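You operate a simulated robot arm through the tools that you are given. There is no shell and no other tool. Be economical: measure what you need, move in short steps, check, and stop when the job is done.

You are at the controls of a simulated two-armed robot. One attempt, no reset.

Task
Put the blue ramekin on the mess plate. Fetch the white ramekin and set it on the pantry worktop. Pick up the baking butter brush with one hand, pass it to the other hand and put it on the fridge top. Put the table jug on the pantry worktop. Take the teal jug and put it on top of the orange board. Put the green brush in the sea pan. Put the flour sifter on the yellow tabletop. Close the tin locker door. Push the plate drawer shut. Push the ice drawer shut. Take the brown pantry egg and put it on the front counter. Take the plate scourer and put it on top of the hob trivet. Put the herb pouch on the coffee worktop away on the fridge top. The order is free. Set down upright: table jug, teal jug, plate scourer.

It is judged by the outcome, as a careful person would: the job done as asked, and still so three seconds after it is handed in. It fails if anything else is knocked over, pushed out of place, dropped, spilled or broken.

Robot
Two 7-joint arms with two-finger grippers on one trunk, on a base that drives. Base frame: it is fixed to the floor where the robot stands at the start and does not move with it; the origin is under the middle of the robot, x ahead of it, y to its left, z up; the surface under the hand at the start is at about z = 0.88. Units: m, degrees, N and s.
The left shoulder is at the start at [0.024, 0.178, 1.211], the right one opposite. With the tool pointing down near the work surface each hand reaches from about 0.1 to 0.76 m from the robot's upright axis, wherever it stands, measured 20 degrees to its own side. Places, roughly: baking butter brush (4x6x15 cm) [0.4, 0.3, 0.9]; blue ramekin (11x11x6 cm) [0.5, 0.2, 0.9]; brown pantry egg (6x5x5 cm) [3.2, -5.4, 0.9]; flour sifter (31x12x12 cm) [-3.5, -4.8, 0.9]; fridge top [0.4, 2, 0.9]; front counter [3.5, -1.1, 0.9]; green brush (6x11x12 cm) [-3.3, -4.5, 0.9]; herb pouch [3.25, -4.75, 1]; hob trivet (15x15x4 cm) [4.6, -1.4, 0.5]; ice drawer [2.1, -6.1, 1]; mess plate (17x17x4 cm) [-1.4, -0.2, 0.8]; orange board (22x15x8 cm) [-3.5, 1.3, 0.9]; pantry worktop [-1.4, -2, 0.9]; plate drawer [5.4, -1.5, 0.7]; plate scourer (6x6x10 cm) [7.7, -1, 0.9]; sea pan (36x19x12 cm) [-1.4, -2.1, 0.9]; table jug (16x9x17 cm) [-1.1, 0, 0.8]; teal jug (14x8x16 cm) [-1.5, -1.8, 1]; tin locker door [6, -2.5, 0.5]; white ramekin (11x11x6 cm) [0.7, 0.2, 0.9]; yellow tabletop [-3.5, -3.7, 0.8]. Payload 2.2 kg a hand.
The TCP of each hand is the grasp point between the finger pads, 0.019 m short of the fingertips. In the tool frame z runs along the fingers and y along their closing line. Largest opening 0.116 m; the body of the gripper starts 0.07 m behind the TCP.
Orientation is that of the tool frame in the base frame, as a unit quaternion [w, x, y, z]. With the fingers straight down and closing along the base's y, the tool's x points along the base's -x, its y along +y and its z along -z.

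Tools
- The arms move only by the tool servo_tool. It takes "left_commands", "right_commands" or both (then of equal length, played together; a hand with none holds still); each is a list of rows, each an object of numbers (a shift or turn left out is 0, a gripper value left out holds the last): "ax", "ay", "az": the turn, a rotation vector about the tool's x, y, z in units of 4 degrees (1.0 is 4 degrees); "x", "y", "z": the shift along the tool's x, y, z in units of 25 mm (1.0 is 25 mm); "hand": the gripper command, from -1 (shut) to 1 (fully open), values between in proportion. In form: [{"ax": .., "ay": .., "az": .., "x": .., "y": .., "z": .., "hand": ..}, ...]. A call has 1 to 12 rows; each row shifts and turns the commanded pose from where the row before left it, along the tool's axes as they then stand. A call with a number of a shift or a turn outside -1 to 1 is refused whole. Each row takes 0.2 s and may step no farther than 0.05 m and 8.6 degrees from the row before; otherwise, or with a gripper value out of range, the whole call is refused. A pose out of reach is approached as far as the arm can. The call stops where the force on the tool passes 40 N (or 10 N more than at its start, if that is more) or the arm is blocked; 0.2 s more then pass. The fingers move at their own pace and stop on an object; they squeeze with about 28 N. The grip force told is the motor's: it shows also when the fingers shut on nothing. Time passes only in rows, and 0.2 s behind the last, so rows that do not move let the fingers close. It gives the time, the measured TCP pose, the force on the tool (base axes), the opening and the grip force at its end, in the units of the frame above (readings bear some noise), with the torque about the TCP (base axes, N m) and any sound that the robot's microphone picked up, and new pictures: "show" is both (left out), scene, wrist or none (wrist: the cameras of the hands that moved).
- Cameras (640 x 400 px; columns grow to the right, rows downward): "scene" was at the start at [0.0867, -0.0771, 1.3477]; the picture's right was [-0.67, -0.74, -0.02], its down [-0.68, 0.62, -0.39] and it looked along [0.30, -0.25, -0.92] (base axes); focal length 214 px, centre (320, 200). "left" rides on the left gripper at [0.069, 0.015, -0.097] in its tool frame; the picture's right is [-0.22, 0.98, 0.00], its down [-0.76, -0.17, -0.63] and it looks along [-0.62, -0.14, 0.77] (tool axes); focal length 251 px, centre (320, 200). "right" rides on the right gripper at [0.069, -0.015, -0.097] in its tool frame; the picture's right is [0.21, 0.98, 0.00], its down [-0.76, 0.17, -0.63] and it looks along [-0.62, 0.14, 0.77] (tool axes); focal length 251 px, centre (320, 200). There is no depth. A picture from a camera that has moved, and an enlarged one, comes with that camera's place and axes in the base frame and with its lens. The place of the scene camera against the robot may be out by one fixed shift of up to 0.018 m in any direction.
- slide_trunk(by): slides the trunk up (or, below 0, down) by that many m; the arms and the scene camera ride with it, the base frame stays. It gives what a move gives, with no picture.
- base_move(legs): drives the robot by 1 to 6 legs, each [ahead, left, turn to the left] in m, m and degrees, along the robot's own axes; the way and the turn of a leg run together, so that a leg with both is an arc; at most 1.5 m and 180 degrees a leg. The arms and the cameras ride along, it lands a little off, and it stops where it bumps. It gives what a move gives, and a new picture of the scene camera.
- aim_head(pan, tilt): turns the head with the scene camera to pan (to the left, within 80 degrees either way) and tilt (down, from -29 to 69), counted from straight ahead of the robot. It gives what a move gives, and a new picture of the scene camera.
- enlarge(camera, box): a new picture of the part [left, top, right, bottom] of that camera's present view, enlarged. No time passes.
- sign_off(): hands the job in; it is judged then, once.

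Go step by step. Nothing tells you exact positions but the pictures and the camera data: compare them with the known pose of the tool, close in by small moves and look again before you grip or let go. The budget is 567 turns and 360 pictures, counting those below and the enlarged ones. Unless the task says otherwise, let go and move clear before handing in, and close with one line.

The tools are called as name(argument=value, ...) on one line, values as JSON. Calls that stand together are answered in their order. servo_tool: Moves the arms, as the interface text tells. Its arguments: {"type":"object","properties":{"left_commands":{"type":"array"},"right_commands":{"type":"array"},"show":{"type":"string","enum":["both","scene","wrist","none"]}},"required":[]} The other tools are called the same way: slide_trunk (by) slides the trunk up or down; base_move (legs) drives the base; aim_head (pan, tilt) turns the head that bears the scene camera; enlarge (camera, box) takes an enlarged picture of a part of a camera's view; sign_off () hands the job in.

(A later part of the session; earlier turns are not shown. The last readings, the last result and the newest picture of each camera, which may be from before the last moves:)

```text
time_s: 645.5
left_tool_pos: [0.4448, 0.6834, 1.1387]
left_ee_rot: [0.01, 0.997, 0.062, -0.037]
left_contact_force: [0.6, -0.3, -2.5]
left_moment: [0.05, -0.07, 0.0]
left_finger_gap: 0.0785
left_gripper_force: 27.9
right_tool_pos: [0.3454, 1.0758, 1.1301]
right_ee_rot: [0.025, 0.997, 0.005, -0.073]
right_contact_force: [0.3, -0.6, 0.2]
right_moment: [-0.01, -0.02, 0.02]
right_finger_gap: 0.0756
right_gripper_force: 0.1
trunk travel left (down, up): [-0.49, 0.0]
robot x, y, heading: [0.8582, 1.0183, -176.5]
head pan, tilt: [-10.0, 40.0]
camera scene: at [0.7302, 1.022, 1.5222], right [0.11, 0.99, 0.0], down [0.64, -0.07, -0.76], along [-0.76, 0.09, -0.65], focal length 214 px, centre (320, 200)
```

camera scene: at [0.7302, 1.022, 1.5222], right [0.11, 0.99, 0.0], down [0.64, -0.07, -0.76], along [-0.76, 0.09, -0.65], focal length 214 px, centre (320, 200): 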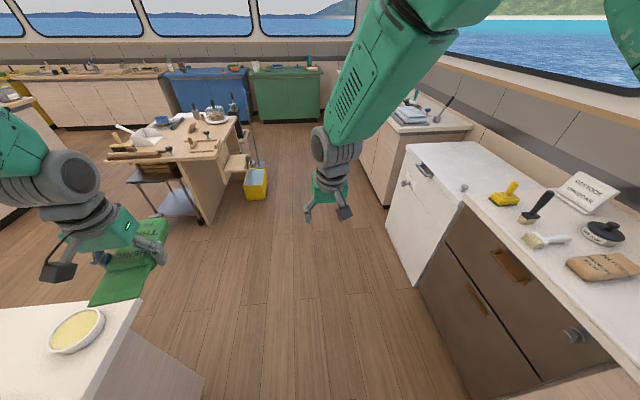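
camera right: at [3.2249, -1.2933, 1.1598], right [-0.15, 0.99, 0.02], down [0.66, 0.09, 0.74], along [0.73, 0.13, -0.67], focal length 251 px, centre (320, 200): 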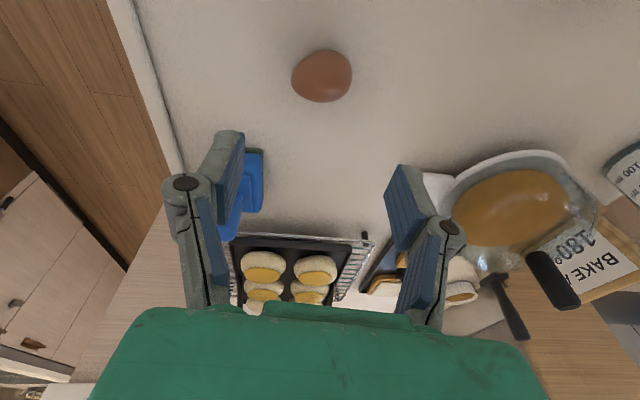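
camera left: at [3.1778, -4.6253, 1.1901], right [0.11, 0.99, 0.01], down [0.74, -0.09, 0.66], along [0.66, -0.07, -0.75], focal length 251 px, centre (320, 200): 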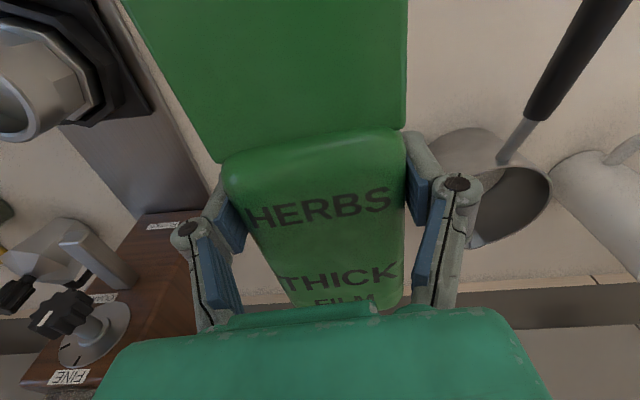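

base_move(legs=[[0.1, 0.0, 0], [0, 0, -93.5], [0.2, 0, 0]])

aim_head(pan=0, tilt=47)

```text
time_s: 651.8
left_tool_pos: [0.4486, 1.6337, 1.1423]
left_ee_rot: [-0.021, 0.731, -0.682, -0.034]
left_contact_force: [-0.4, 0.7, -3.2]
left_moment: [-0.07, -0.01, 0.01]
left_finger_gap: 0.0785
left_gripper_force: 27.9
right_tool_pos: [0.8445, 1.7105, 1.1338]
right_ee_rot: [0.037, -0.688, 0.722, 0.07]
right_contact_force: [-0.1, 0.0, 0.4]
right_moment: [0.0, 0.03, 0.0]
right_finger_gap: 0.0756
right_gripper_force: 0.1
trunk travel left (down, up): [-0.49, 0.0]
robot x, y, heading: [0.754, 1.209, 90.4]
head pan, tilt: [-10.0, 40.0]
camera scene: at [0.7656, 1.3348, 1.5226], right [0.99, -0.17, 0.0], down [-0.11, -0.63, -0.77], along [0.13, 0.76, -0.64], focal length 214 px, centre (320, 200)
```

scene: 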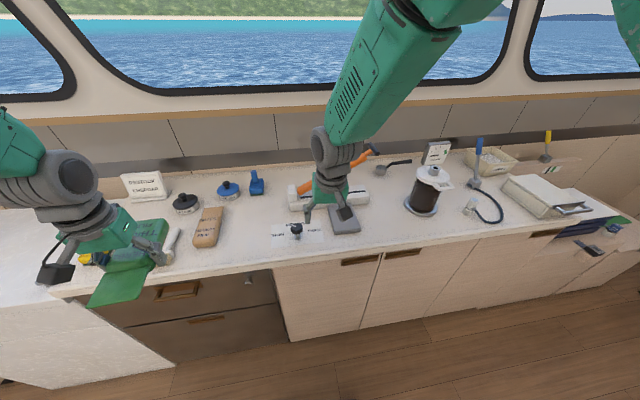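

```text
time_s: 652.5
left_tool_pos: [0.4503, 1.6351, 1.1432]
left_ee_rot: [-0.02, 0.73, -0.682, -0.035]
left_contact_force: [0.9, 0.4, -2.1]
left_moment: [-0.13, 0.01, -0.01]
left_finger_gap: 0.0786
left_gripper_force: 27.7
right_tool_pos: [0.8467, 1.7091, 1.1329]
right_ee_rot: [0.037, -0.688, 0.721, 0.07]
right_contact_force: [0.4, -0.3, 0.6]
right_moment: [0.0, -0.02, -0.02]
right_finger_gap: 0.0756
right_gripper_force: 0.1
trunk travel left (down, up): [-0.49, 0.0]
robot x, y, heading: [0.7571, 1.2063, 90.5]
head pan, tilt: [0.0, 47.0]
camera scene: at [0.7526, 1.3356, 1.512], right [1.0, 0.01, 0.0], down [0.01, -0.73, -0.68], along [0.0, 0.68, -0.73], focal length 214 px, centre (320, 200)
```

scene: 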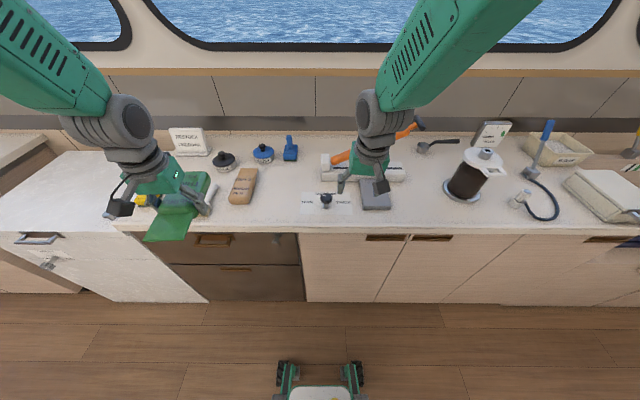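

Free place on the fridge top, right of the brown pouch: about [0.585, 1.90]. I advance 0.12 m and carry the pouch there.

base_move(legs=[[0.12, 0, 0]])

servo_tool(left_commands=[{"ay": 0.5, "y": -0.4}, {"x": -0.4, "y": -0.6}, {"x": -0.6, "y": -0.6}, {"x": -0.6, "y": -0.6}, {"x": -0.6, "y": -0.6}, {"x": -0.6, "y": -0.6}, {"x": -0.6, "y": -0.6}, {"x": -0.6, "y": -0.6}, {"x": -0.6, "y": -0.6}, {"x": -0.6, "y": -0.6}, {"x": -0.4, "y": -0.3}], show="both")

```text
time_s: 653.8
left_tool_pos: [0.4468, 1.7533, 1.1423]
left_ee_rot: [-0.021, 0.731, -0.681, -0.035]
left_contact_force: [-0.7, 0.5, -3.4]
left_moment: [-0.09, -0.03, 0.0]
left_finger_gap: 0.0781
left_gripper_force: 27.9
right_tool_pos: [0.8441, 1.83, 1.1333]
right_ee_rot: [0.037, -0.688, 0.721, 0.069]
right_contact_force: [-0.6, 0.0, -0.5]
right_moment: [0.01, 0.01, 0.01]
right_finger_gap: 0.0752
right_gripper_force: 0.0
trunk travel left (down, up): [-0.49, 0.0]
robot x, y, heading: [0.7559, 1.3274, 90.8]
head pan, tilt: [0.0, 47.0]
camera scene: at [0.7499, 1.4527, 1.5123], right [1.0, 0.01, 0.0], down [0.01, -0.73, -0.68], along [0.0, 0.68, -0.73], focal length 214 px, centre (320, 200)
```

scene: 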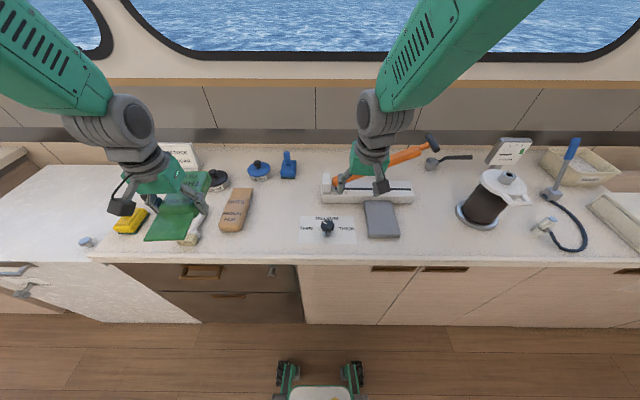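

```text
time_s: 656.2
left_tool_pos: [0.5921, 1.904, 1.1474]
left_ee_rot: [-0.009, 0.731, -0.682, -0.025]
left_contact_force: [0.3, -0.3, -3.4]
left_moment: [-0.12, 0.01, -0.01]
left_finger_gap: 0.0784
left_gripper_force: 27.7
right_tool_pos: [0.8463, 1.828, 1.1339]
right_ee_rot: [0.037, -0.688, 0.721, 0.071]
right_contact_force: [0.4, -0.7, 0.4]
right_moment: [0.03, -0.01, 0.01]
right_finger_gap: 0.0754
right_gripper_force: 0.0
trunk travel left (down, up): [-0.49, 0.0]
robot x, y, heading: [0.7554, 1.3258, 90.4]
head pan, tilt: [0.0, 47.0]
camera scene: at [0.7528, 1.4571, 1.5119], right [1.0, 0.01, 0.0], down [0.01, -0.73, -0.68], along [-0.01, 0.68, -0.73], focal length 214 px, centre (320, 200)
camera left: at [0.5833, 1.8301, 1.2413], right [-0.99, 0.14, 0.03], down [0.13, 0.74, 0.66], along [0.08, 0.66, -0.75], focal length 251 px, centre (320, 200)
```

scene: 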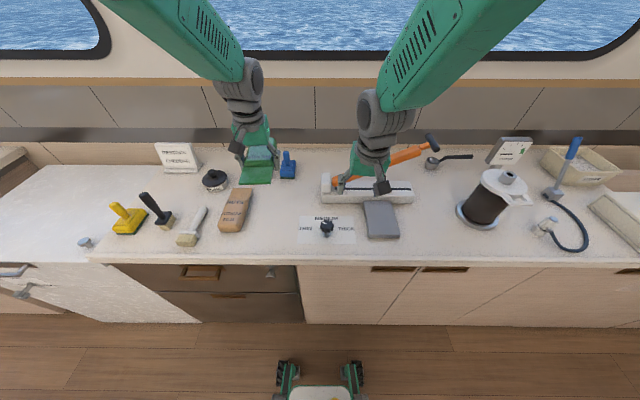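
left: 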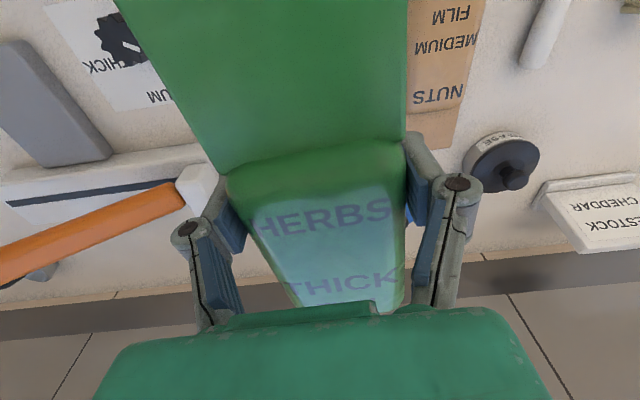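

Clear below. Lower the pouch.

servo_tool(left_commands=[{"z": 0.6, "x": 0.05, "y": -0.03}, {"z": 0.85, "x": 0.05, "y": -0.03}, {"z": 0.85, "x": 0.05, "y": -0.03}, {"z": 0.85, "x": 0.05, "y": -0.03}, {"z": 0.85, "x": 0.05, "y": -0.03}, {"z": 0.85, "x": 0.05, "y": -0.03}, {"z": 0.85, "x": 0.05, "y": -0.03}, {"z": 0.85, "x": 0.05, "y": -0.03}, {"z": 0.6}, {"z": 0.4}], show="wrist")

```text
time_s: 658.4
left_tool_pos: [0.5954, 1.9024, 0.958]
left_ee_rot: [-0.01, 0.731, -0.681, -0.024]
left_contact_force: [0.3, 0.3, -2.5]
left_moment: [-0.1, -0.01, 0.02]
left_finger_gap: 0.0783
left_gripper_force: 27.6
right_tool_pos: [0.8456, 1.8283, 1.1325]
right_ee_rot: [0.037, -0.688, 0.721, 0.071]
right_contact_force: [0.2, -1.2, -0.2]
right_moment: [-0.02, -0.01, -0.02]
right_finger_gap: 0.0754
right_gripper_force: 0.1
trunk travel left (down, up): [-0.49, 0.0]
robot x, y, heading: [0.7527, 1.3274, 90.4]
head pan, tilt: [0.0, 47.0]
camera left: at [0.5871, 1.828, 1.0524], right [-0.99, 0.14, 0.03], down [0.13, 0.74, 0.66], along [0.08, 0.66, -0.75], focal length 251 px, centre (320, 200)
```

left: 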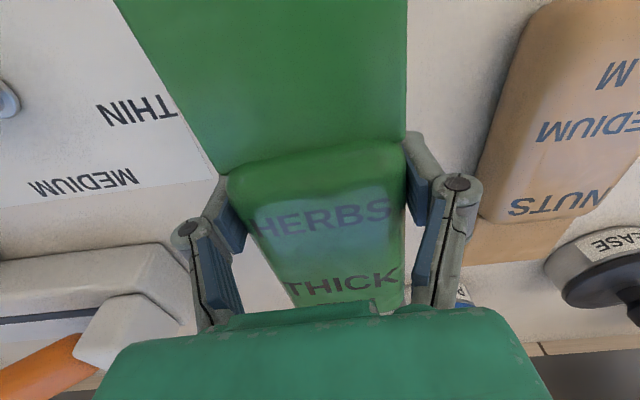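

servo_tool(left_commands=[{"y": 0.35, "z": 0.3}, {"z": 0.4}, {"z": 0.4}, {"z": 0.3}, {"z": 0.2}, {"z": 0.2}], show="none")

servo_tool(left_commands=[{"z": 0.15}, {"z": 0.15}, {"z": 0.15}], show="none")

```text
time_s: 659.8
left_tool_pos: [0.5852, 1.9024, 0.9178]
left_ee_rot: [-0.013, 0.732, -0.681, -0.026]
left_contact_force: [-1.3, -5.4, 24.8]
left_moment: [-0.46, -1.05, -0.29]
left_finger_gap: 0.0787
left_gripper_force: 27.9
right_tool_pos: [0.8454, 1.8242, 1.1341]
right_ee_rot: [0.037, -0.688, 0.721, 0.072]
right_contact_force: [0.2, -1.2, 0.1]
right_moment: [-0.02, -0.02, 0.03]
right_finger_gap: 0.075
right_gripper_force: 0.0
trunk travel left (down, up): [-0.49, 0.0]
robot x, y, heading: [0.7554, 1.3312, 90.6]
head pan, tilt: [0.0, 47.0]
```

```text
time_s: 660.1
left_tool_pos: [0.5857, 1.9026, 0.9182]
left_ee_rot: [-0.011, 0.731, -0.682, -0.025]
left_contact_force: [-0.5, -12.2, 21.5]
left_moment: [-0.45, -0.97, -0.52]
left_finger_gap: 0.0789
left_gripper_force: 28.3
right_tool_pos: [0.8468, 1.8247, 1.1353]
right_ee_rot: [0.039, -0.689, 0.721, 0.072]
right_contact_force: [0.4, 0.0, -0.7]
right_moment: [-0.02, 0.02, 0.01]
right_finger_gap: 0.0753
right_gripper_force: 0.1
trunk travel left (down, up): [-0.49, 0.0]
robot x, y, heading: [0.752, 1.3262, 90.5]
head pan, tilt: [0.0, 47.0]
stopped in row 1 (left hand): the force on the tool passed its limit at 41 N (the readings are from after the stop); the commanded pose is now the measured one
```

Contact. I open just enough and lift away.

servo_tool(left_commands=[{"z": -0.12}, {"hand": 0.45}, {"hand": 0.6}, {"hand": 0.6}, {"z": -0.4}, {"z": -0.7}, {"z": -0.8}, {"z": -0.8}, {"z": -0.8}, {"z": -0.8}], show="both")

```text
time_s: 662.3
left_tool_pos: [0.5871, 1.8977, 1.0266]
left_ee_rot: [-0.012, 0.731, -0.681, -0.025]
left_contact_force: [0.7, -0.4, 0.0]
left_moment: [0.02, 0.02, 0.01]
left_finger_gap: 0.093
left_gripper_force: 0.2
right_tool_pos: [0.8466, 1.8258, 1.1339]
right_ee_rot: [0.037, -0.688, 0.721, 0.072]
right_contact_force: [0.5, 0.6, 0.1]
right_moment: [0.02, -0.03, -0.03]
right_finger_gap: 0.0753
right_gripper_force: 0.1
trunk travel left (down, up): [-0.49, 0.0]
robot x, y, heading: [0.7526, 1.3264, 90.5]
head pan, tilt: [0.0, 47.0]
camera scene: at [0.7527, 1.4558, 1.5121], right [1.0, 0.01, 0.0], down [0.01, -0.73, -0.68], along [-0.01, 0.68, -0.73], focal length 214 px, centre (320, 200)
camera left: at [0.5789, 1.8226, 1.1202], right [-0.99, 0.14, 0.03], down [0.13, 0.73, 0.67], along [0.08, 0.67, -0.74], focal length 251 px, centre (320, 200)
```

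scene: 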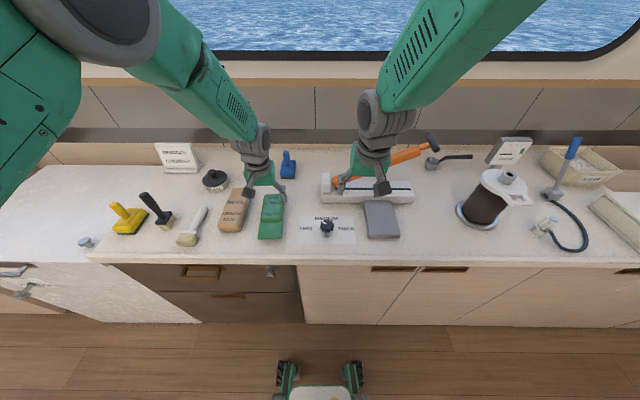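
left: 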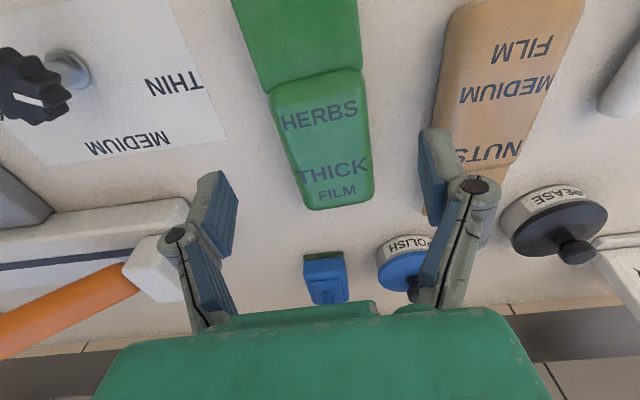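

The pouch lies on the fridge top. Now to the eastern galley. I retract and drive there.

servo_tool(left_commands=[{"z": -0.9}, {"z": -0.9}, {"z": -0.9}, {"x": 0.7, "z": -0.5}, {"x": 0.9}, {"x": 0.9}, {"x": 0.9}, {"x": 0.9}, {"x": 0.5}], right_commands=[{"x": 0.1}, {"x": 0.4}, {"x": 0.6}, {"x": 0.6}, {"x": 0.6}, {"x": 0.6}, {"x": 0.6}, {"x": 0.3}, {"x": 0}], show="none")

base_move(legs=[[-0.25, 0, 0], [0, 0, -90], [1.45, 0, 0], [0.15, 0, 0], [0, 0, -90], [1.45, 0, 0]])

base_move(legs=[[1.5, 0, 0], [0, 0, 90]])

aim_head(pan=0, tilt=25)

```text
time_s: 664.3
left_tool_pos: [0.5972, 1.7742, 1.1007]
left_ee_rot: [-0.012, 0.732, -0.681, -0.026]
left_contact_force: [-0.8, 0.8, -0.9]
left_moment: [-0.02, 0.0, 0.01]
left_finger_gap: 0.0933
left_gripper_force: 0.0
right_tool_pos: [0.8397, 1.7309, 1.1219]
right_ee_rot: [0.035, -0.686, 0.723, 0.075]
right_contact_force: [0.7, -1.3, 0.0]
right_moment: [-0.01, 0.01, 0.0]
right_finger_gap: 0.0756
right_gripper_force: 0.0
trunk travel left (down, up): [-0.49, 0.0]
robot x, y, heading: [0.7568, 1.3293, 90.7]
head pan, tilt: [0.0, 47.0]
```

```text
time_s: 688.4
left_tool_pos: [2.4614, -0.8413, 1.1011]
left_ee_rot: [0.026, 0.696, 0.718, -0.012]
left_contact_force: [0.0, -0.8, -0.3]
left_moment: [0.01, 0.03, 0.03]
left_finger_gap: 0.0926
left_gripper_force: 0.0
right_tool_pos: [2.2196, -0.7878, 1.1224]
right_ee_rot: [0.074, 0.736, 0.672, -0.036]
right_contact_force: [0.1, 0.3, 0.4]
right_moment: [0.01, -0.01, 0.02]
right_finger_gap: 0.0753
right_gripper_force: 0.1
trunk travel left (down, up): [-0.49, 0.0]
robot x, y, heading: [2.3217, -0.3892, -91.8]
head pan, tilt: [0.0, 47.0]
camera scene: at [2.3186, -0.5065, 1.5122], right [-1.0, 0.03, 0.0], down [0.02, 0.73, -0.68], along [-0.02, -0.68, -0.73], focal length 214 px, centre (320, 200)
```

scene: 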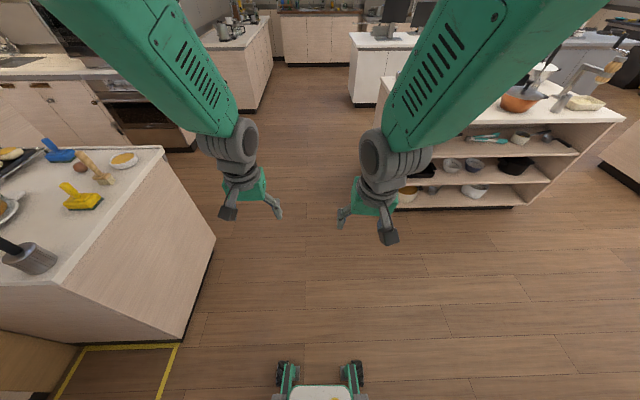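

```text
time_s: 699.6
left_tool_pos: [2.7333, -1.7672, 1.1012]
left_ee_rot: [0.027, 0.004, 1.0, 0.008]
left_contact_force: [-0.3, 0.2, 0.3]
left_moment: [0.0, 0.03, 0.02]
left_finger_gap: 0.0926
left_gripper_force: 0.0
right_tool_pos: [2.6729, -2.006, 1.1234]
right_ee_rot: [0.08, 0.063, 0.994, 0.026]
right_contact_force: [-0.7, 0.3, -0.3]
right_moment: [0.02, 0.01, 0.02]
right_finger_gap: 0.0757
right_gripper_force: 0.1
trunk travel left (down, up): [-0.49, 0.0]
robot x, y, heading: [2.2784, -1.8895, -4.2]
head pan, tilt: [0.0, 47.0]
camera scene: at [2.4014, -1.8946, 1.5121], right [-0.07, -1.0, 0.0], down [-0.73, 0.05, -0.68], along [0.68, -0.05, -0.73], focal length 214 px, centre (320, 200)
```

scene: 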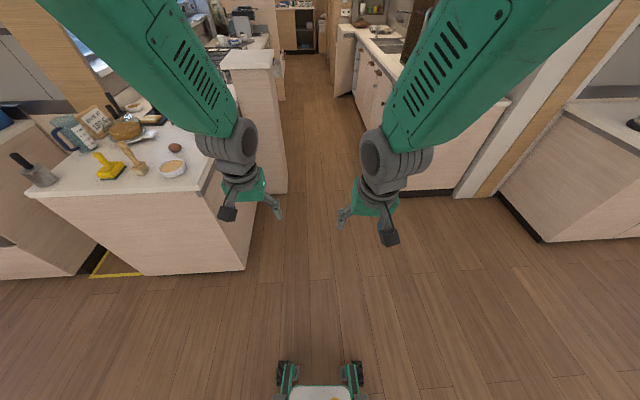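

```text
time_s: 700.5
left_tool_pos: [2.7303, -1.7673, 1.1028]
left_ee_rot: [0.029, 0.004, 1.0, 0.008]
left_contact_force: [-0.1, 0.1, -0.5]
left_moment: [0.01, -0.03, 0.01]
left_finger_gap: 0.0929
left_gripper_force: 0.1
right_tool_pos: [2.6704, -2.006, 1.1258]
right_ee_rot: [0.082, 0.063, 0.994, 0.025]
right_contact_force: [0.1, -0.1, -0.4]
right_moment: [-0.04, 0.02, 0.0]
right_finger_gap: 0.0754
right_gripper_force: 0.1
trunk travel left (down, up): [-0.49, 0.0]
robot x, y, heading: [2.2778, -1.8926, -4.0]
head pan, tilt: [0.0, 25.0]
camera scene: at [2.4135, -1.8951, 1.5454], right [-0.07, -1.0, 0.0], down [-0.43, 0.03, -0.9], along [0.9, -0.06, -0.43], focal length 214 px, centre (320, 200)
```

scene: 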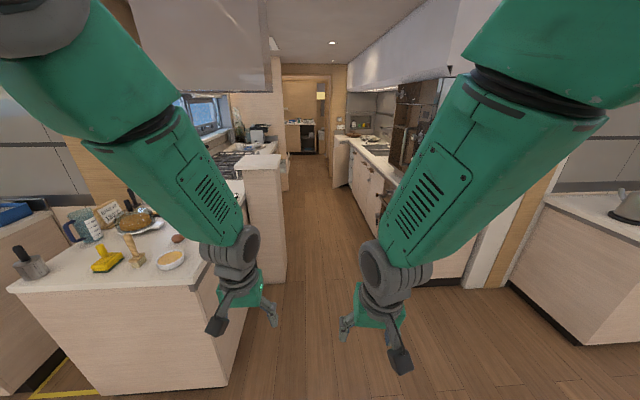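

The galley corridor (y ≈ -1.5 to -2.7) leads east. I drive in to about x = 4.5 and look both sides.

base_move(legs=[[1.2, -0.08, 3.5], [1.0, -0.1, 0]])

aim_head(pan=45, tilt=35)

aim_head(pan=-20, tilt=30)

```text
time_s: 711.4
left_tool_pos: [4.9134, -1.9023, 1.103]
left_ee_rot: [0.029, -0.049, 0.998, 0.01]
left_contact_force: [-0.1, -0.6, -0.2]
left_moment: [-0.04, 0.02, 0.04]
left_finger_gap: 0.0927
left_gripper_force: 0.0
right_tool_pos: [4.8793, -2.1465, 1.1251]
right_ee_rot: [0.08, 0.011, 0.996, 0.029]
right_contact_force: [0.2, -0.3, 1.2]
right_moment: [-0.04, 0.01, 0.03]
right_finger_gap: 0.0755
right_gripper_force: 0.2
trunk travel left (down, up): [-0.49, 0.0]
robot x, y, heading: [4.4788, -2.0706, 2.4]
head pan, tilt: [0.0, 25.0]
camera scene: at [4.6124, -2.0621, 1.5456], right [0.04, -1.0, 0.0], down [-0.42, -0.02, -0.91], along [0.9, 0.03, -0.43], focal length 214 px, centre (320, 200)
```

scene: 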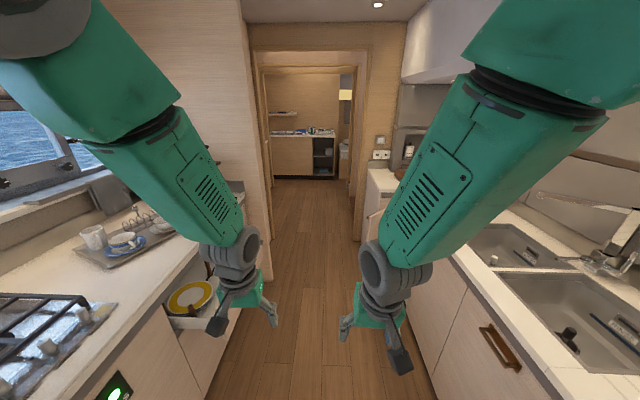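

```text
time_s: 712.5
left_tool_pos: [4.9137, -1.9031, 1.1036]
left_ee_rot: [0.03, -0.05, 0.998, 0.01]
left_contact_force: [0.7, -0.4, -0.2]
left_moment: [0.02, -0.02, 0.0]
left_finger_gap: 0.0929
left_gripper_force: 0.0
right_tool_pos: [4.8771, -2.1465, 1.1262]
right_ee_rot: [0.082, 0.011, 0.996, 0.03]
right_contact_force: [0.2, -0.2, 0.0]
right_moment: [0.01, 0.0, 0.0]
right_finger_gap: 0.0755
right_gripper_force: 0.1
trunk travel left (down, up): [-0.49, 0.0]
robot x, y, heading: [4.4792, -2.0764, 2.1]
head pan, tilt: [45.0, 35.0]
camera scene: at [4.5811, -2.0016, 1.5298], right [0.73, -0.68, 0.0], down [-0.39, -0.42, -0.82], along [0.56, 0.6, -0.58], focal length 214 px, centre (320, 200)
```

scene: 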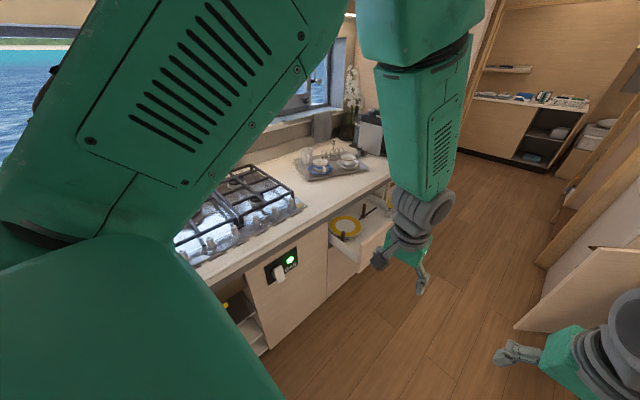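

```text
time_s: 713.9
left_tool_pos: [4.9124, -1.902, 1.1044]
left_ee_rot: [0.031, -0.049, 0.998, 0.01]
left_contact_force: [0.0, -0.5, 0.1]
left_moment: [-0.02, 0.0, 0.01]
left_finger_gap: 0.0927
left_gripper_force: 0.1
right_tool_pos: [4.8765, -2.1466, 1.1267]
right_ee_rot: [0.082, 0.012, 0.996, 0.03]
right_contact_force: [0.4, 0.5, 0.6]
right_moment: [0.02, 0.01, -0.01]
right_finger_gap: 0.0752
right_gripper_force: 0.1
trunk travel left (down, up): [-0.49, 0.0]
robot x, y, heading: [4.4783, -2.0707, 2.4]
head pan, tilt: [-20.0, 30.0]
camera scene: at [4.6082, -2.0908, 1.5375], right [-0.27, -0.96, 0.0], down [-0.48, 0.14, -0.86], along [0.83, -0.24, -0.5], focal length 214 px, centre (320, 200)
```

scene: 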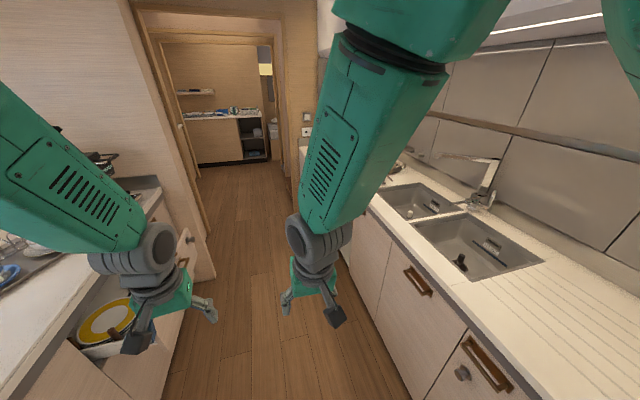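

I see the open plate drawer at left (with a yellow plate) and an open door panel further right. I drive ahead to x ≈ 5.35 and turn left to face the drawer.

base_move(legs=[[0.87, -0.08, 0], [0, 0, 88]])

aim_head(pan=0, tilt=55)

```text
time_s: 722.4
left_tool_pos: [5.1945, -1.6883, 1.1033]
left_ee_rot: [-0.014, 0.741, -0.671, -0.029]
left_contact_force: [0.6, -0.5, -1.1]
left_moment: [0.0, 0.02, -0.02]
left_finger_gap: 0.0925
left_gripper_force: 0.0
right_tool_pos: [5.4372, -1.7239, 1.126]
right_ee_rot: [0.037, -0.697, 0.712, 0.079]
right_contact_force: [0.4, 0.7, -0.2]
right_moment: [0.0, 0.02, -0.03]
right_finger_gap: 0.0752
right_gripper_force: 0.0
trunk travel left (down, up): [-0.49, 0.0]
robot x, y, heading: [5.3626, -2.1221, 92.0]
head pan, tilt: [-20.0, 30.0]
camera scene: at [5.3853, -1.9878, 1.5382], right [0.96, -0.27, 0.0], down [-0.13, -0.48, -0.87], along [0.24, 0.83, -0.5], focal length 214 px, centre (320, 200)
```

scene: 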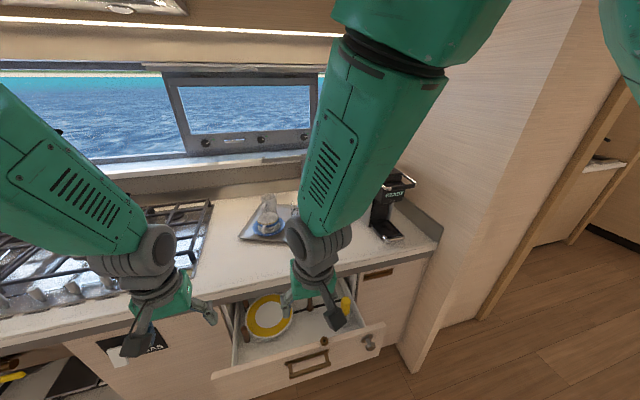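

```text
time_s: 723.2
left_tool_pos: [5.193, -1.6926, 1.1048]
left_ee_rot: [-0.015, 0.741, -0.671, -0.031]
left_contact_force: [0.3, 0.1, -0.2]
left_moment: [0.02, -0.03, 0.03]
left_finger_gap: 0.093
left_gripper_force: 0.1
right_tool_pos: [5.4361, -1.7268, 1.1264]
right_ee_rot: [0.038, -0.697, 0.712, 0.079]
right_contact_force: [-0.3, 0.0, -0.8]
right_moment: [0.03, 0.0, 0.0]
right_finger_gap: 0.0754
right_gripper_force: 0.1
trunk travel left (down, up): [-0.49, 0.0]
robot x, y, heading: [5.363, -2.125, 92.2]
head pan, tilt: [0.0, 55.0]
camera scene: at [5.3574, -2.0034, 1.5017], right [1.0, 0.04, 0.0], down [0.03, -0.82, -0.57], along [-0.02, 0.57, -0.82], focal length 214 px, centre (320, 200)
```

scene: 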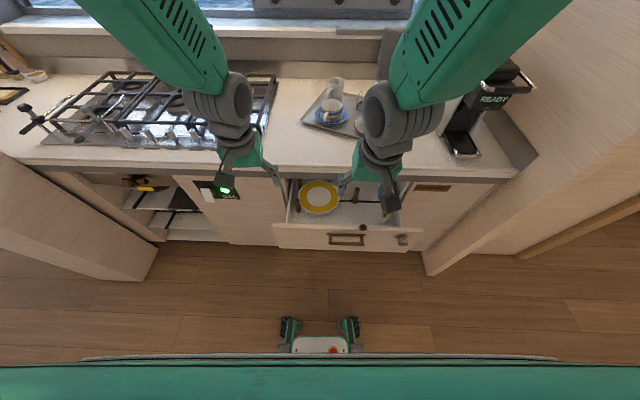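

The plate drawer protrudes about 13 cm (front at y ≈ -1.61, centre x ≈ 5.44). I close the right hand, lean it, and lower it in front of the drawer.

servo_tool(right_commands=[{"hand": -1, "ay": -0.9}, {"ay": -0.9}, {"ay": -0.9}, {"ay": -0.8}], show="none")

slide_trunk(by=-0.25)

servo_tool(right_commands=[{"z": 0.8, "x": 0.33}, {"z": 0.8, "x": 0.33}, {"z": 0.8, "x": 0.33}, {"z": 0.8, "x": 0.33}, {"z": 0.8, "x": 0.33}, {"z": 0.8, "x": 0.33}, {"z": 0.8, "x": 0.33}, {"z": 0.5, "x": 0.2}], show="both")

```text
time_s: 724.2
left_tool_pos: [5.1934, -1.6921, 1.1048]
left_ee_rot: [-0.015, 0.741, -0.671, -0.03]
left_contact_force: [-0.3, -0.2, 0.7]
left_moment: [-0.04, -0.01, -0.01]
left_finger_gap: 0.0928
left_gripper_force: 0.1
right_tool_pos: [5.4393, -1.7214, 1.1335]
right_ee_rot: [0.112, -0.668, 0.714, 0.175]
right_contact_force: [0.3, 0.3, 0.3]
right_moment: [0.02, 0.02, -0.02]
right_finger_gap: 0.0
right_gripper_force: 28.3
trunk travel left (down, up): [-0.49, 0.0]
robot x, y, heading: [5.3649, -2.1248, 92.0]
head pan, tilt: [0.0, 55.0]
```

```text
time_s: 726.8
left_tool_pos: [5.1932, -1.6925, 0.8546]
left_ee_rot: [-0.016, 0.741, -0.671, -0.03]
left_contact_force: [0.2, 0.4, -1.0]
left_moment: [0.01, 0.02, 0.05]
left_finger_gap: 0.0928
left_gripper_force: 0.1
right_tool_pos: [5.4348, -1.7216, 0.888]
right_ee_rot: [0.111, -0.671, 0.711, 0.179]
right_contact_force: [0.5, -0.1, 0.9]
right_moment: [0.01, 0.04, 0.02]
right_finger_gap: 0.0
right_gripper_force: 28.0
trunk travel left (down, up): [-0.24, 0.25]
robot x, y, heading: [5.3614, -2.1211, 92.0]
head pan, tilt: [0.0, 55.0]
```

```text
time_s: 728.6
left_tool_pos: [5.1921, -1.6912, 0.8549]
left_ee_rot: [-0.015, 0.741, -0.671, -0.029]
left_contact_force: [-0.6, -0.1, 0.4]
left_moment: [0.04, 0.04, 0.05]
left_finger_gap: 0.0928
left_gripper_force: 0.0
right_tool_pos: [5.4298, -1.7217, 0.7118]
right_ee_rot: [0.123, -0.678, 0.706, 0.165]
right_contact_force: [-1.0, 0.0, -0.6]
right_moment: [0.0, -0.02, 0.04]
right_finger_gap: 0.0001
right_gripper_force: 28.3
trunk travel left (down, up): [-0.24, 0.25]
robot x, y, heading: [5.3628, -2.1263, 92.2]
head pan, tilt: [0.0, 55.0]
camera scene: at [5.3573, -2.0034, 1.2515], right [1.0, 0.04, 0.0], down [0.03, -0.82, -0.57], along [-0.02, 0.57, -0.82], focal length 214 px, centre (320, 200)
camera right: at [5.4456, -1.8244, 0.7715], right [-0.99, -0.17, -0.02], down [-0.1, 0.45, 0.89], along [-0.14, 0.88, -0.46], focal length 251 px, centre (320, 200)
```

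scene: 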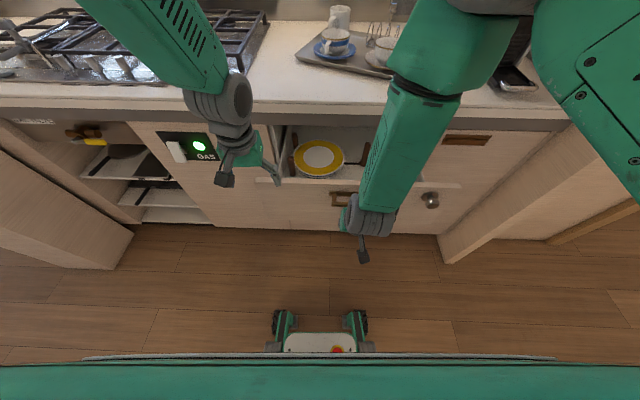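
right: 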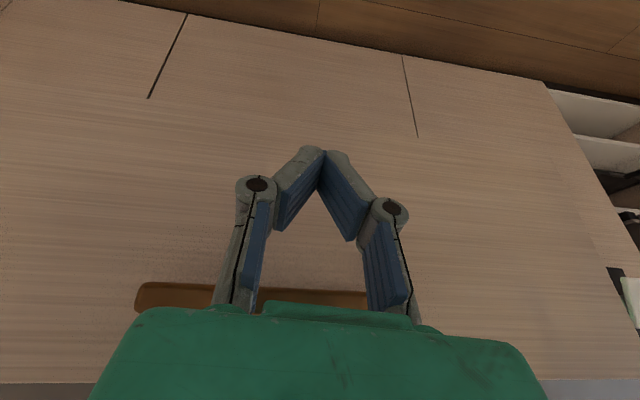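

The fingertips face the drawer panel. Push forward steadily.

servo_tool(right_commands=[{"x": -0.7, "z": 0.32}, {"x": -0.7, "z": 0.32}, {"x": -0.7, "z": 0.32}, {"x": -0.7, "z": 0.32}, {"x": -0.5, "z": 0.23}, {"x": -0.5, "z": 0.23}, {"x": -0.5, "z": 0.23}, {"x": -0.5, "z": 0.23}], show="scene")

```text
time_s: 730.4
left_tool_pos: [5.1932, -1.69, 0.8545]
left_ee_rot: [-0.015, 0.74, -0.671, -0.029]
left_contact_force: [-0.3, 0.2, -0.4]
left_moment: [0.0, 0.05, -0.01]
left_finger_gap: 0.0928
left_gripper_force: 0.1
right_tool_pos: [5.4289, -1.5911, 0.7081]
right_ee_rot: [0.125, -0.683, 0.701, 0.163]
right_contact_force: [-0.1, 0.1, 0.4]
right_moment: [0.05, 0.0, 0.03]
right_finger_gap: 0.0003
right_gripper_force: 28.0
trunk travel left (down, up): [-0.24, 0.25]
robot x, y, heading: [5.359, -2.1213, 92.1]
head pan, tilt: [0.0, 55.0]
camera scene: at [5.3575, -2.0029, 1.2514], right [1.0, 0.04, 0.0], down [0.03, -0.82, -0.57], along [-0.02, 0.57, -0.82], focal length 214 px, centre (320, 200)
```

scene: 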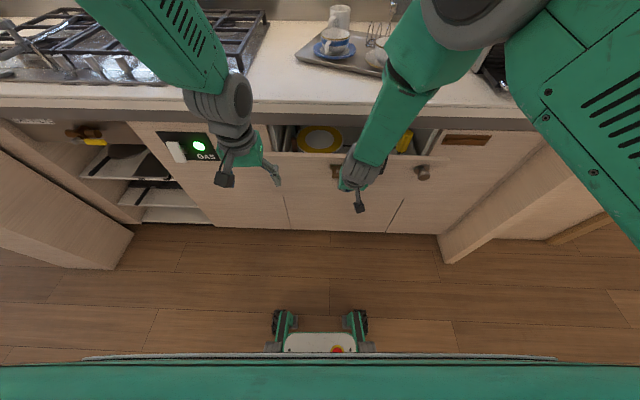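

Moving in well. Keep pushing until it stops.

servo_tool(right_commands=[{"x": -0.5, "z": 0.23}, {"x": -0.5, "z": 0.23}, {"x": -0.5, "z": 0.23}, {"x": -0.5, "z": 0.23}, {"x": -0.4, "z": 0.18}, {"x": -0.4, "z": 0.18}, {"x": -0.4, "z": 0.18}, {"x": -0.4, "z": 0.18}], show="scene")

```text
time_s: 732.2
left_tool_pos: [5.1939, -1.6915, 0.8561]
left_ee_rot: [-0.015, 0.741, -0.671, -0.028]
left_contact_force: [0.1, 0.8, 0.9]
left_moment: [-0.02, 0.0, 0.0]
left_finger_gap: 0.0927
left_gripper_force: 0.0
right_tool_pos: [5.4319, -1.4919, 0.7071]
right_ee_rot: [0.125, -0.681, 0.702, 0.164]
right_contact_force: [0.0, -0.2, -0.7]
right_moment: [0.01, 0.02, -0.01]
right_finger_gap: 0.0003
right_gripper_force: 27.9
trunk travel left (down, up): [-0.24, 0.25]
robot x, y, heading: [5.3641, -2.126, 92.1]
head pan, tilt: [0.0, 55.0]
camera scene: at [5.3584, -2.0023, 1.2514], right [1.0, 0.04, 0.0], down [0.03, -0.82, -0.57], along [-0.02, 0.57, -0.82], focal length 214 px, centre (320, 200)
```

scene: 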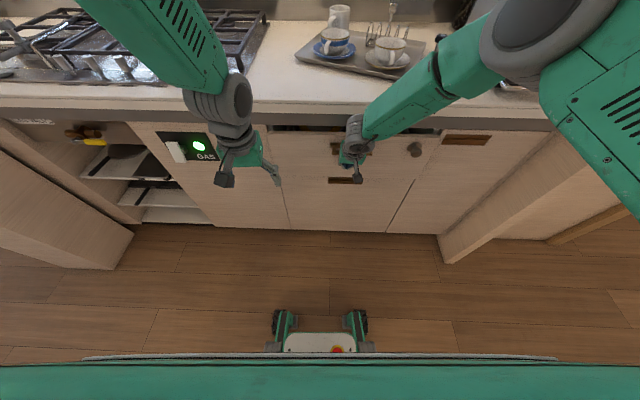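

servo_tool(right_commands=[{"x": -0.4, "z": 0.18}, {"x": -0.4, "z": 0.18}, {"x": -0.4, "z": 0.18}, {"x": -0.4, "z": 0.18}, {"x": -0.4, "z": 0.18}], show="scene")

```text
time_s: 733.0
left_tool_pos: [5.1944, -1.6939, 0.8564]
left_ee_rot: [-0.016, 0.74, -0.672, -0.03]
left_contact_force: [-0.7, -0.3, -0.2]
left_moment: [0.01, 0.0, -0.02]
left_finger_gap: 0.0928
left_gripper_force: 0.0
right_tool_pos: [5.4309, -1.4711, 0.7011]
right_ee_rot: [0.12, -0.685, 0.701, 0.158]
right_contact_force: [-0.5, -0.9, -0.4]
right_moment: [0.1, -0.02, -0.02]
right_finger_gap: 0.0
right_gripper_force: 27.8
trunk travel left (down, up): [-0.24, 0.25]
robot x, y, heading: [5.3617, -2.1265, 92.1]
head pan, tilt: [0.0, 55.0]
stopped in row 4 (right hand): the force on the tool passed its limit at 47 N (the readings are from after the stop); the commanded pose is now the measured one
camera scene: at [5.3591, -2.0028, 1.2514], right [1.0, 0.04, 0.0], down [0.03, -0.82, -0.57], along [-0.02, 0.57, -0.82], focal length 214 px, centre (320, 200)
```

scene: 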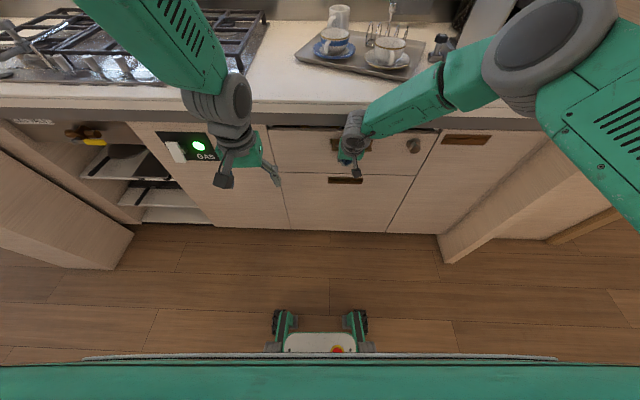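

The drawer is flush. I back the hand off, raise the trunk, and turn east to look at the locker door.

servo_tool(right_commands=[{"x": 0.6, "z": -0.3}, {"x": 0.8, "z": -0.4}, {"x": 0.8, "z": -0.4}, {"x": 0.8, "z": -0.4}, {"x": 0.8, "z": -0.6}, {"x": 0.8, "z": -0.6}, {"x": 0.6, "z": -0.6}], show="none")

slide_trunk(by=0.25)

base_move(legs=[[0, 0, -90]])

aim_head(pan=-35, tilt=50)

```text
time_s: 734.6
left_tool_pos: [5.1942, -1.6946, 0.8567]
left_ee_rot: [-0.016, 0.74, -0.672, -0.031]
left_contact_force: [-0.1, -0.7, -0.6]
left_moment: [0.0, -0.02, 0.02]
left_finger_gap: 0.0929
left_gripper_force: 0.0
right_tool_pos: [5.4309, -1.6212, 0.7288]
right_ee_rot: [0.121, -0.685, 0.701, 0.159]
right_contact_force: [-1.1, 0.2, -0.7]
right_moment: [0.0, 0.05, 0.0]
right_finger_gap: 0.0
right_gripper_force: 28.0
trunk travel left (down, up): [-0.24, 0.25]
robot x, y, heading: [5.3581, -2.1213, 92.0]
head pan, tilt: [0.0, 55.0]
```

```text
time_s: 737.2
left_tool_pos: [5.194, -1.6947, 1.1076]
left_ee_rot: [-0.016, 0.74, -0.672, -0.031]
left_contact_force: [0.8, -0.1, 0.0]
left_moment: [-0.01, -0.03, 0.0]
left_finger_gap: 0.093
left_gripper_force: 0.1
right_tool_pos: [5.4309, -1.6217, 0.9789]
right_ee_rot: [0.12, -0.684, 0.701, 0.159]
right_contact_force: [0.5, 0.4, 0.4]
right_moment: [-0.02, 0.01, 0.0]
right_finger_gap: 0.0
right_gripper_force: 28.2
trunk travel left (down, up): [-0.49, 0.0]
robot x, y, heading: [5.3636, -2.12, 92.3]
head pan, tilt: [0.0, 55.0]
```

```text
time_s: 741.4
left_tool_pos: [5.7917, -1.9522, 1.1066]
left_ee_rot: [0.033, -0.052, 0.998, 0.01]
left_contact_force: [0.4, 0.4, 1.1]
left_moment: [-0.03, 0.0, 0.01]
left_finger_gap: 0.0926
left_gripper_force: 0.0
right_tool_pos: [5.8639, -2.1881, 0.9778]
right_ee_rot: [0.198, 0.009, 0.98, 0.027]
right_contact_force: [0.2, -1.4, -0.7]
right_moment: [0.02, -0.01, -0.04]
right_finger_gap: 0.0
right_gripper_force: 28.1
trunk travel left (down, up): [-0.49, 0.0]
robot x, y, heading: [5.3607, -2.1223, 2.5]
head pan, tilt: [0.0, 55.0]
camera scene: at [5.4788, -2.1136, 1.5015], right [0.04, -1.0, 0.0], down [-0.82, -0.03, -0.57], along [0.57, 0.02, -0.82], focal length 214 px, centre (320, 200)
```

scene: 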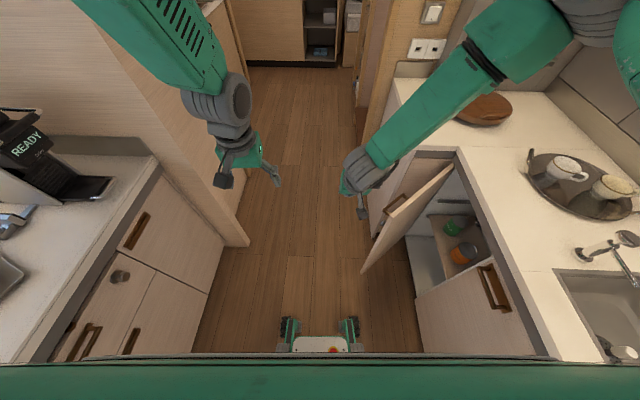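

```text
time_s: 742.4
left_tool_pos: [5.7876, -1.953, 1.1089]
left_ee_rot: [0.035, -0.051, 0.998, 0.011]
left_contact_force: [-0.2, -0.3, 0.6]
left_moment: [0.0, -0.01, 0.02]
left_finger_gap: 0.0925
left_gripper_force: 0.0
right_tool_pos: [5.8601, -2.1871, 0.9806]
right_ee_rot: [0.2, 0.008, 0.979, 0.028]
right_contact_force: [-0.2, -0.3, 0.4]
right_moment: [0.02, 0.01, 0.02]
right_finger_gap: 0.0002
right_gripper_force: 28.4
trunk travel left (down, up): [-0.49, 0.0]
robot x, y, heading: [5.363, -2.1236, 2.3]
head pan, tilt: [-35.0, 50.0]
camera scene: at [5.4716, -2.1586, 1.508], right [-0.54, -0.84, 0.0], down [-0.65, 0.41, -0.64], along [0.54, -0.35, -0.77], focal length 214 px, centre (320, 200)
```

scene: 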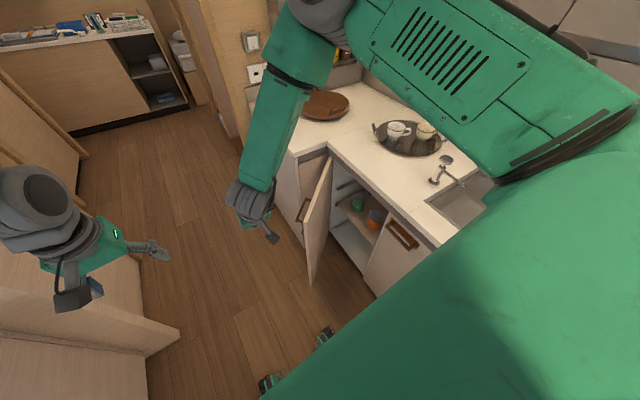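

enlarge(camera="scene", box=[220, 120, 440, 300])

```text
2.22 times, centred on (330, 210) of scene
camera zoom: at [5.4716, -2.1586, 1.508], right [-0.54, -0.84, 0.0], down [-0.65, 0.41, -0.64], along [0.54, -0.35, -0.77], focal length 477 px, centre (298, 178)
```

zoom: 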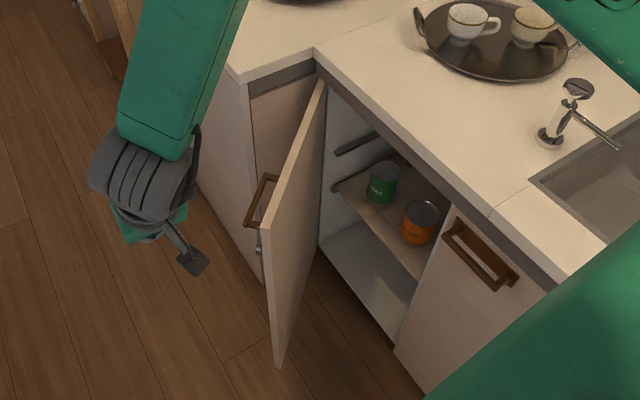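

The locker door is hinged at about [6.15, -2.66] with its free edge at [5.88, -2.37]; I must push its outer face toward the south-west near the top. I level the right hand and yaw it 90° so it is thin along y, then lean it.

servo_tool(right_commands=[{"ay": 0.97, "z": -0.3}, {"ay": 0.97}, {"ay": 0.97}, {"ay": 0.97}, {"ay": 0.97}, {"ay": 0.97}, {"az": 1}, {"az": 1}, {"az": 1}, {"az": 1}, {"az": 1}, {"az": 1}], show="none")

servo_tool(right_commands=[{"az": 1}, {"az": 1}, {"az": 1}, {"az": 1}, {"az": 1}, {"az": 1}, {"az": 1}, {"az": 1}, {"az": 1}, {"az": 1}, {"az": 1}, {"az": 1}], show="none")

servo_tool(right_commands=[{"az": 1}, {"az": 1}, {"az": 1}, {"az": 1}, {"ay": -1}, {"ay": -1}, {"ay": -1}, {"ay": -1}], show="scene")

```text
time_s: 745.0
left_tool_pos: [5.7872, -1.9521, 1.1085]
left_ee_rot: [0.035, -0.052, 0.998, 0.011]
left_contact_force: [0.2, -0.1, 1.0]
left_moment: [-0.01, 0.03, -0.03]
left_finger_gap: 0.093
left_gripper_force: 0.0
right_tool_pos: [5.8581, -2.1881, 0.9869]
right_ee_rot: [-0.009, 0.212, 0.977, 0.027]
right_contact_force: [-0.7, 1.0, -0.1]
right_moment: [0.02, 0.01, 0.0]
right_finger_gap: 0.0
right_gripper_force: 27.8
trunk travel left (down, up): [-0.49, 0.0]
robot x, y, heading: [5.3606, -2.121, 2.5]
head pan, tilt: [-35.0, 50.0]
```

```text
time_s: 747.6
left_tool_pos: [5.7872, -1.9523, 1.1084]
left_ee_rot: [0.035, -0.052, 0.998, 0.011]
left_contact_force: [-0.8, -0.3, 0.4]
left_moment: [-0.01, 0.03, 0.0]
left_finger_gap: 0.0929
left_gripper_force: 0.0
right_tool_pos: [5.8576, -2.1887, 0.9867]
right_ee_rot: [-0.02, 0.591, 0.806, 0.022]
right_contact_force: [0.7, -0.8, 0.4]
right_moment: [0.04, -0.01, 0.0]
right_finger_gap: 0.0
right_gripper_force: 28.2
trunk travel left (down, up): [-0.49, 0.0]
robot x, y, heading: [5.3609, -2.1204, 2.4]
head pan, tilt: [-35.0, 50.0]
```

```text
time_s: 749.4
left_tool_pos: [5.7857, -1.9519, 1.1085]
left_ee_rot: [0.034, -0.051, 0.998, 0.011]
left_contact_force: [-0.1, 0.2, 0.3]
left_moment: [-0.01, 0.01, -0.01]
left_finger_gap: 0.0929
left_gripper_force: 0.0
right_tool_pos: [5.858, -2.1877, 0.9875]
right_ee_rot: [0.079, 0.693, 0.713, -0.078]
right_contact_force: [0.2, -0.2, 0.6]
right_moment: [-0.03, 0.0, 0.02]
right_finger_gap: 0.0003
right_gripper_force: 28.1
trunk travel left (down, up): [-0.49, 0.0]
robot x, y, heading: [5.3628, -2.1232, 2.3]
head pan, tilt: [-35.0, 50.0]
camera scene: at [5.472, -2.1577, 1.508], right [-0.54, -0.84, 0.0], down [-0.65, 0.41, -0.64], along [0.54, -0.35, -0.77], focal length 214 px, centre (320, 200)
```

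scene: 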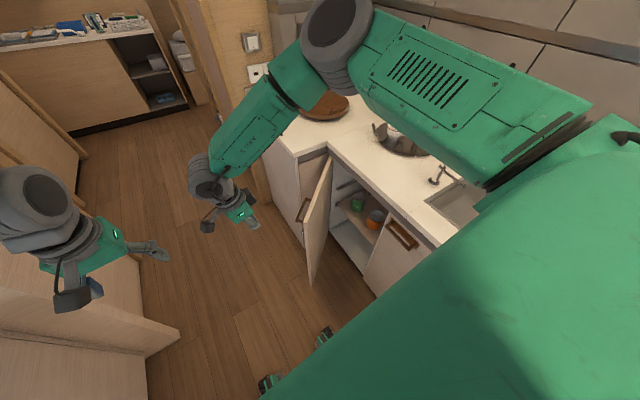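

Now I move the right hand to the north-east side of the door, then lower.

servo_tool(right_commands=[{"x": -0.3, "y": 0.6, "z": 0.07}, {"x": -0.5, "y": 0.85, "z": 0.11}, {"x": -0.5, "y": 0.85, "z": 0.11}, {"x": -0.5, "y": 0.85, "z": 0.11}, {"x": -0.5, "y": 0.85, "z": 0.11}, {"x": -0.5, "y": 0.85, "z": 0.11}, {"x": -0.5, "y": 0.85, "z": 0.11}, {"x": -0.5, "y": 0.85, "z": 0.11}, {"x": -0.5, "y": 0.6, "z": 0.11}], show="none")

slide_trunk(by=-0.215)

aim_head(pan=-25, tilt=52)

```text
time_s: 751.4
left_tool_pos: [5.7874, -1.9533, 1.1083]
left_ee_rot: [0.035, -0.052, 0.998, 0.011]
left_contact_force: [-0.2, 0.4, -0.8]
left_moment: [0.02, -0.02, -0.02]
left_finger_gap: 0.0928
left_gripper_force: 0.0
right_tool_pos: [6.0408, -2.2933, 0.986]
right_ee_rot: [0.078, 0.691, 0.714, -0.079]
right_contact_force: [0.3, 0.3, -0.4]
right_moment: [0.01, 0.0, -0.03]
right_finger_gap: 0.0
right_gripper_force: 27.9
trunk travel left (down, up): [-0.49, 0.0]
robot x, y, heading: [5.3634, -2.1239, 2.5]
head pan, tilt: [-35.0, 50.0]
```

```text
time_s: 753.7
left_tool_pos: [5.7873, -1.9531, 0.8936]
left_ee_rot: [0.035, -0.052, 0.998, 0.011]
left_contact_force: [0.1, 0.5, 0.3]
left_moment: [0.04, 0.01, -0.01]
left_finger_gap: 0.0927
left_gripper_force: 0.0
right_tool_pos: [6.0406, -2.2939, 0.7718]
right_ee_rot: [0.079, 0.693, 0.713, -0.079]
right_contact_force: [0.7, 0.5, -0.1]
right_moment: [0.0, -0.01, 0.0]
right_finger_gap: 0.0
right_gripper_force: 28.4
trunk travel left (down, up): [-0.275, 0.215]
robot x, y, heading: [5.3609, -2.1195, 2.3]
head pan, tilt: [-35.0, 50.0]
```

```text
time_s: 754.5
left_tool_pos: [5.7872, -1.9536, 0.8932]
left_ee_rot: [0.034, -0.052, 0.998, 0.01]
left_contact_force: [0.7, -0.1, -0.5]
left_moment: [0.0, -0.01, -0.02]
left_finger_gap: 0.0928
left_gripper_force: 0.0
right_tool_pos: [6.0423, -2.2933, 0.7717]
right_ee_rot: [0.079, 0.692, 0.713, -0.078]
right_contact_force: [-0.4, 0.2, 0.4]
right_moment: [0.02, -0.01, 0.0]
right_finger_gap: 0.0
right_gripper_force: 28.4
trunk travel left (down, up): [-0.275, 0.215]
robot x, y, heading: [5.3647, -2.1217, 2.4]
head pan, tilt: [-25.0, 52.0]
camera scene: at [5.476, -2.1466, 1.2903], right [-0.38, -0.92, 0.0], down [-0.73, 0.3, -0.61], along [0.56, -0.24, -0.79], focal length 214 px, centre (320, 200)
```

scene: 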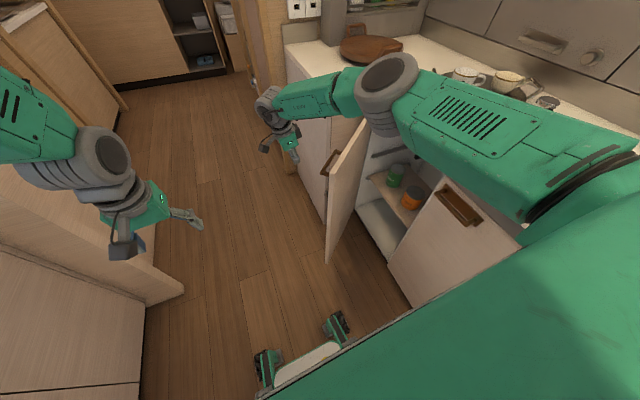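

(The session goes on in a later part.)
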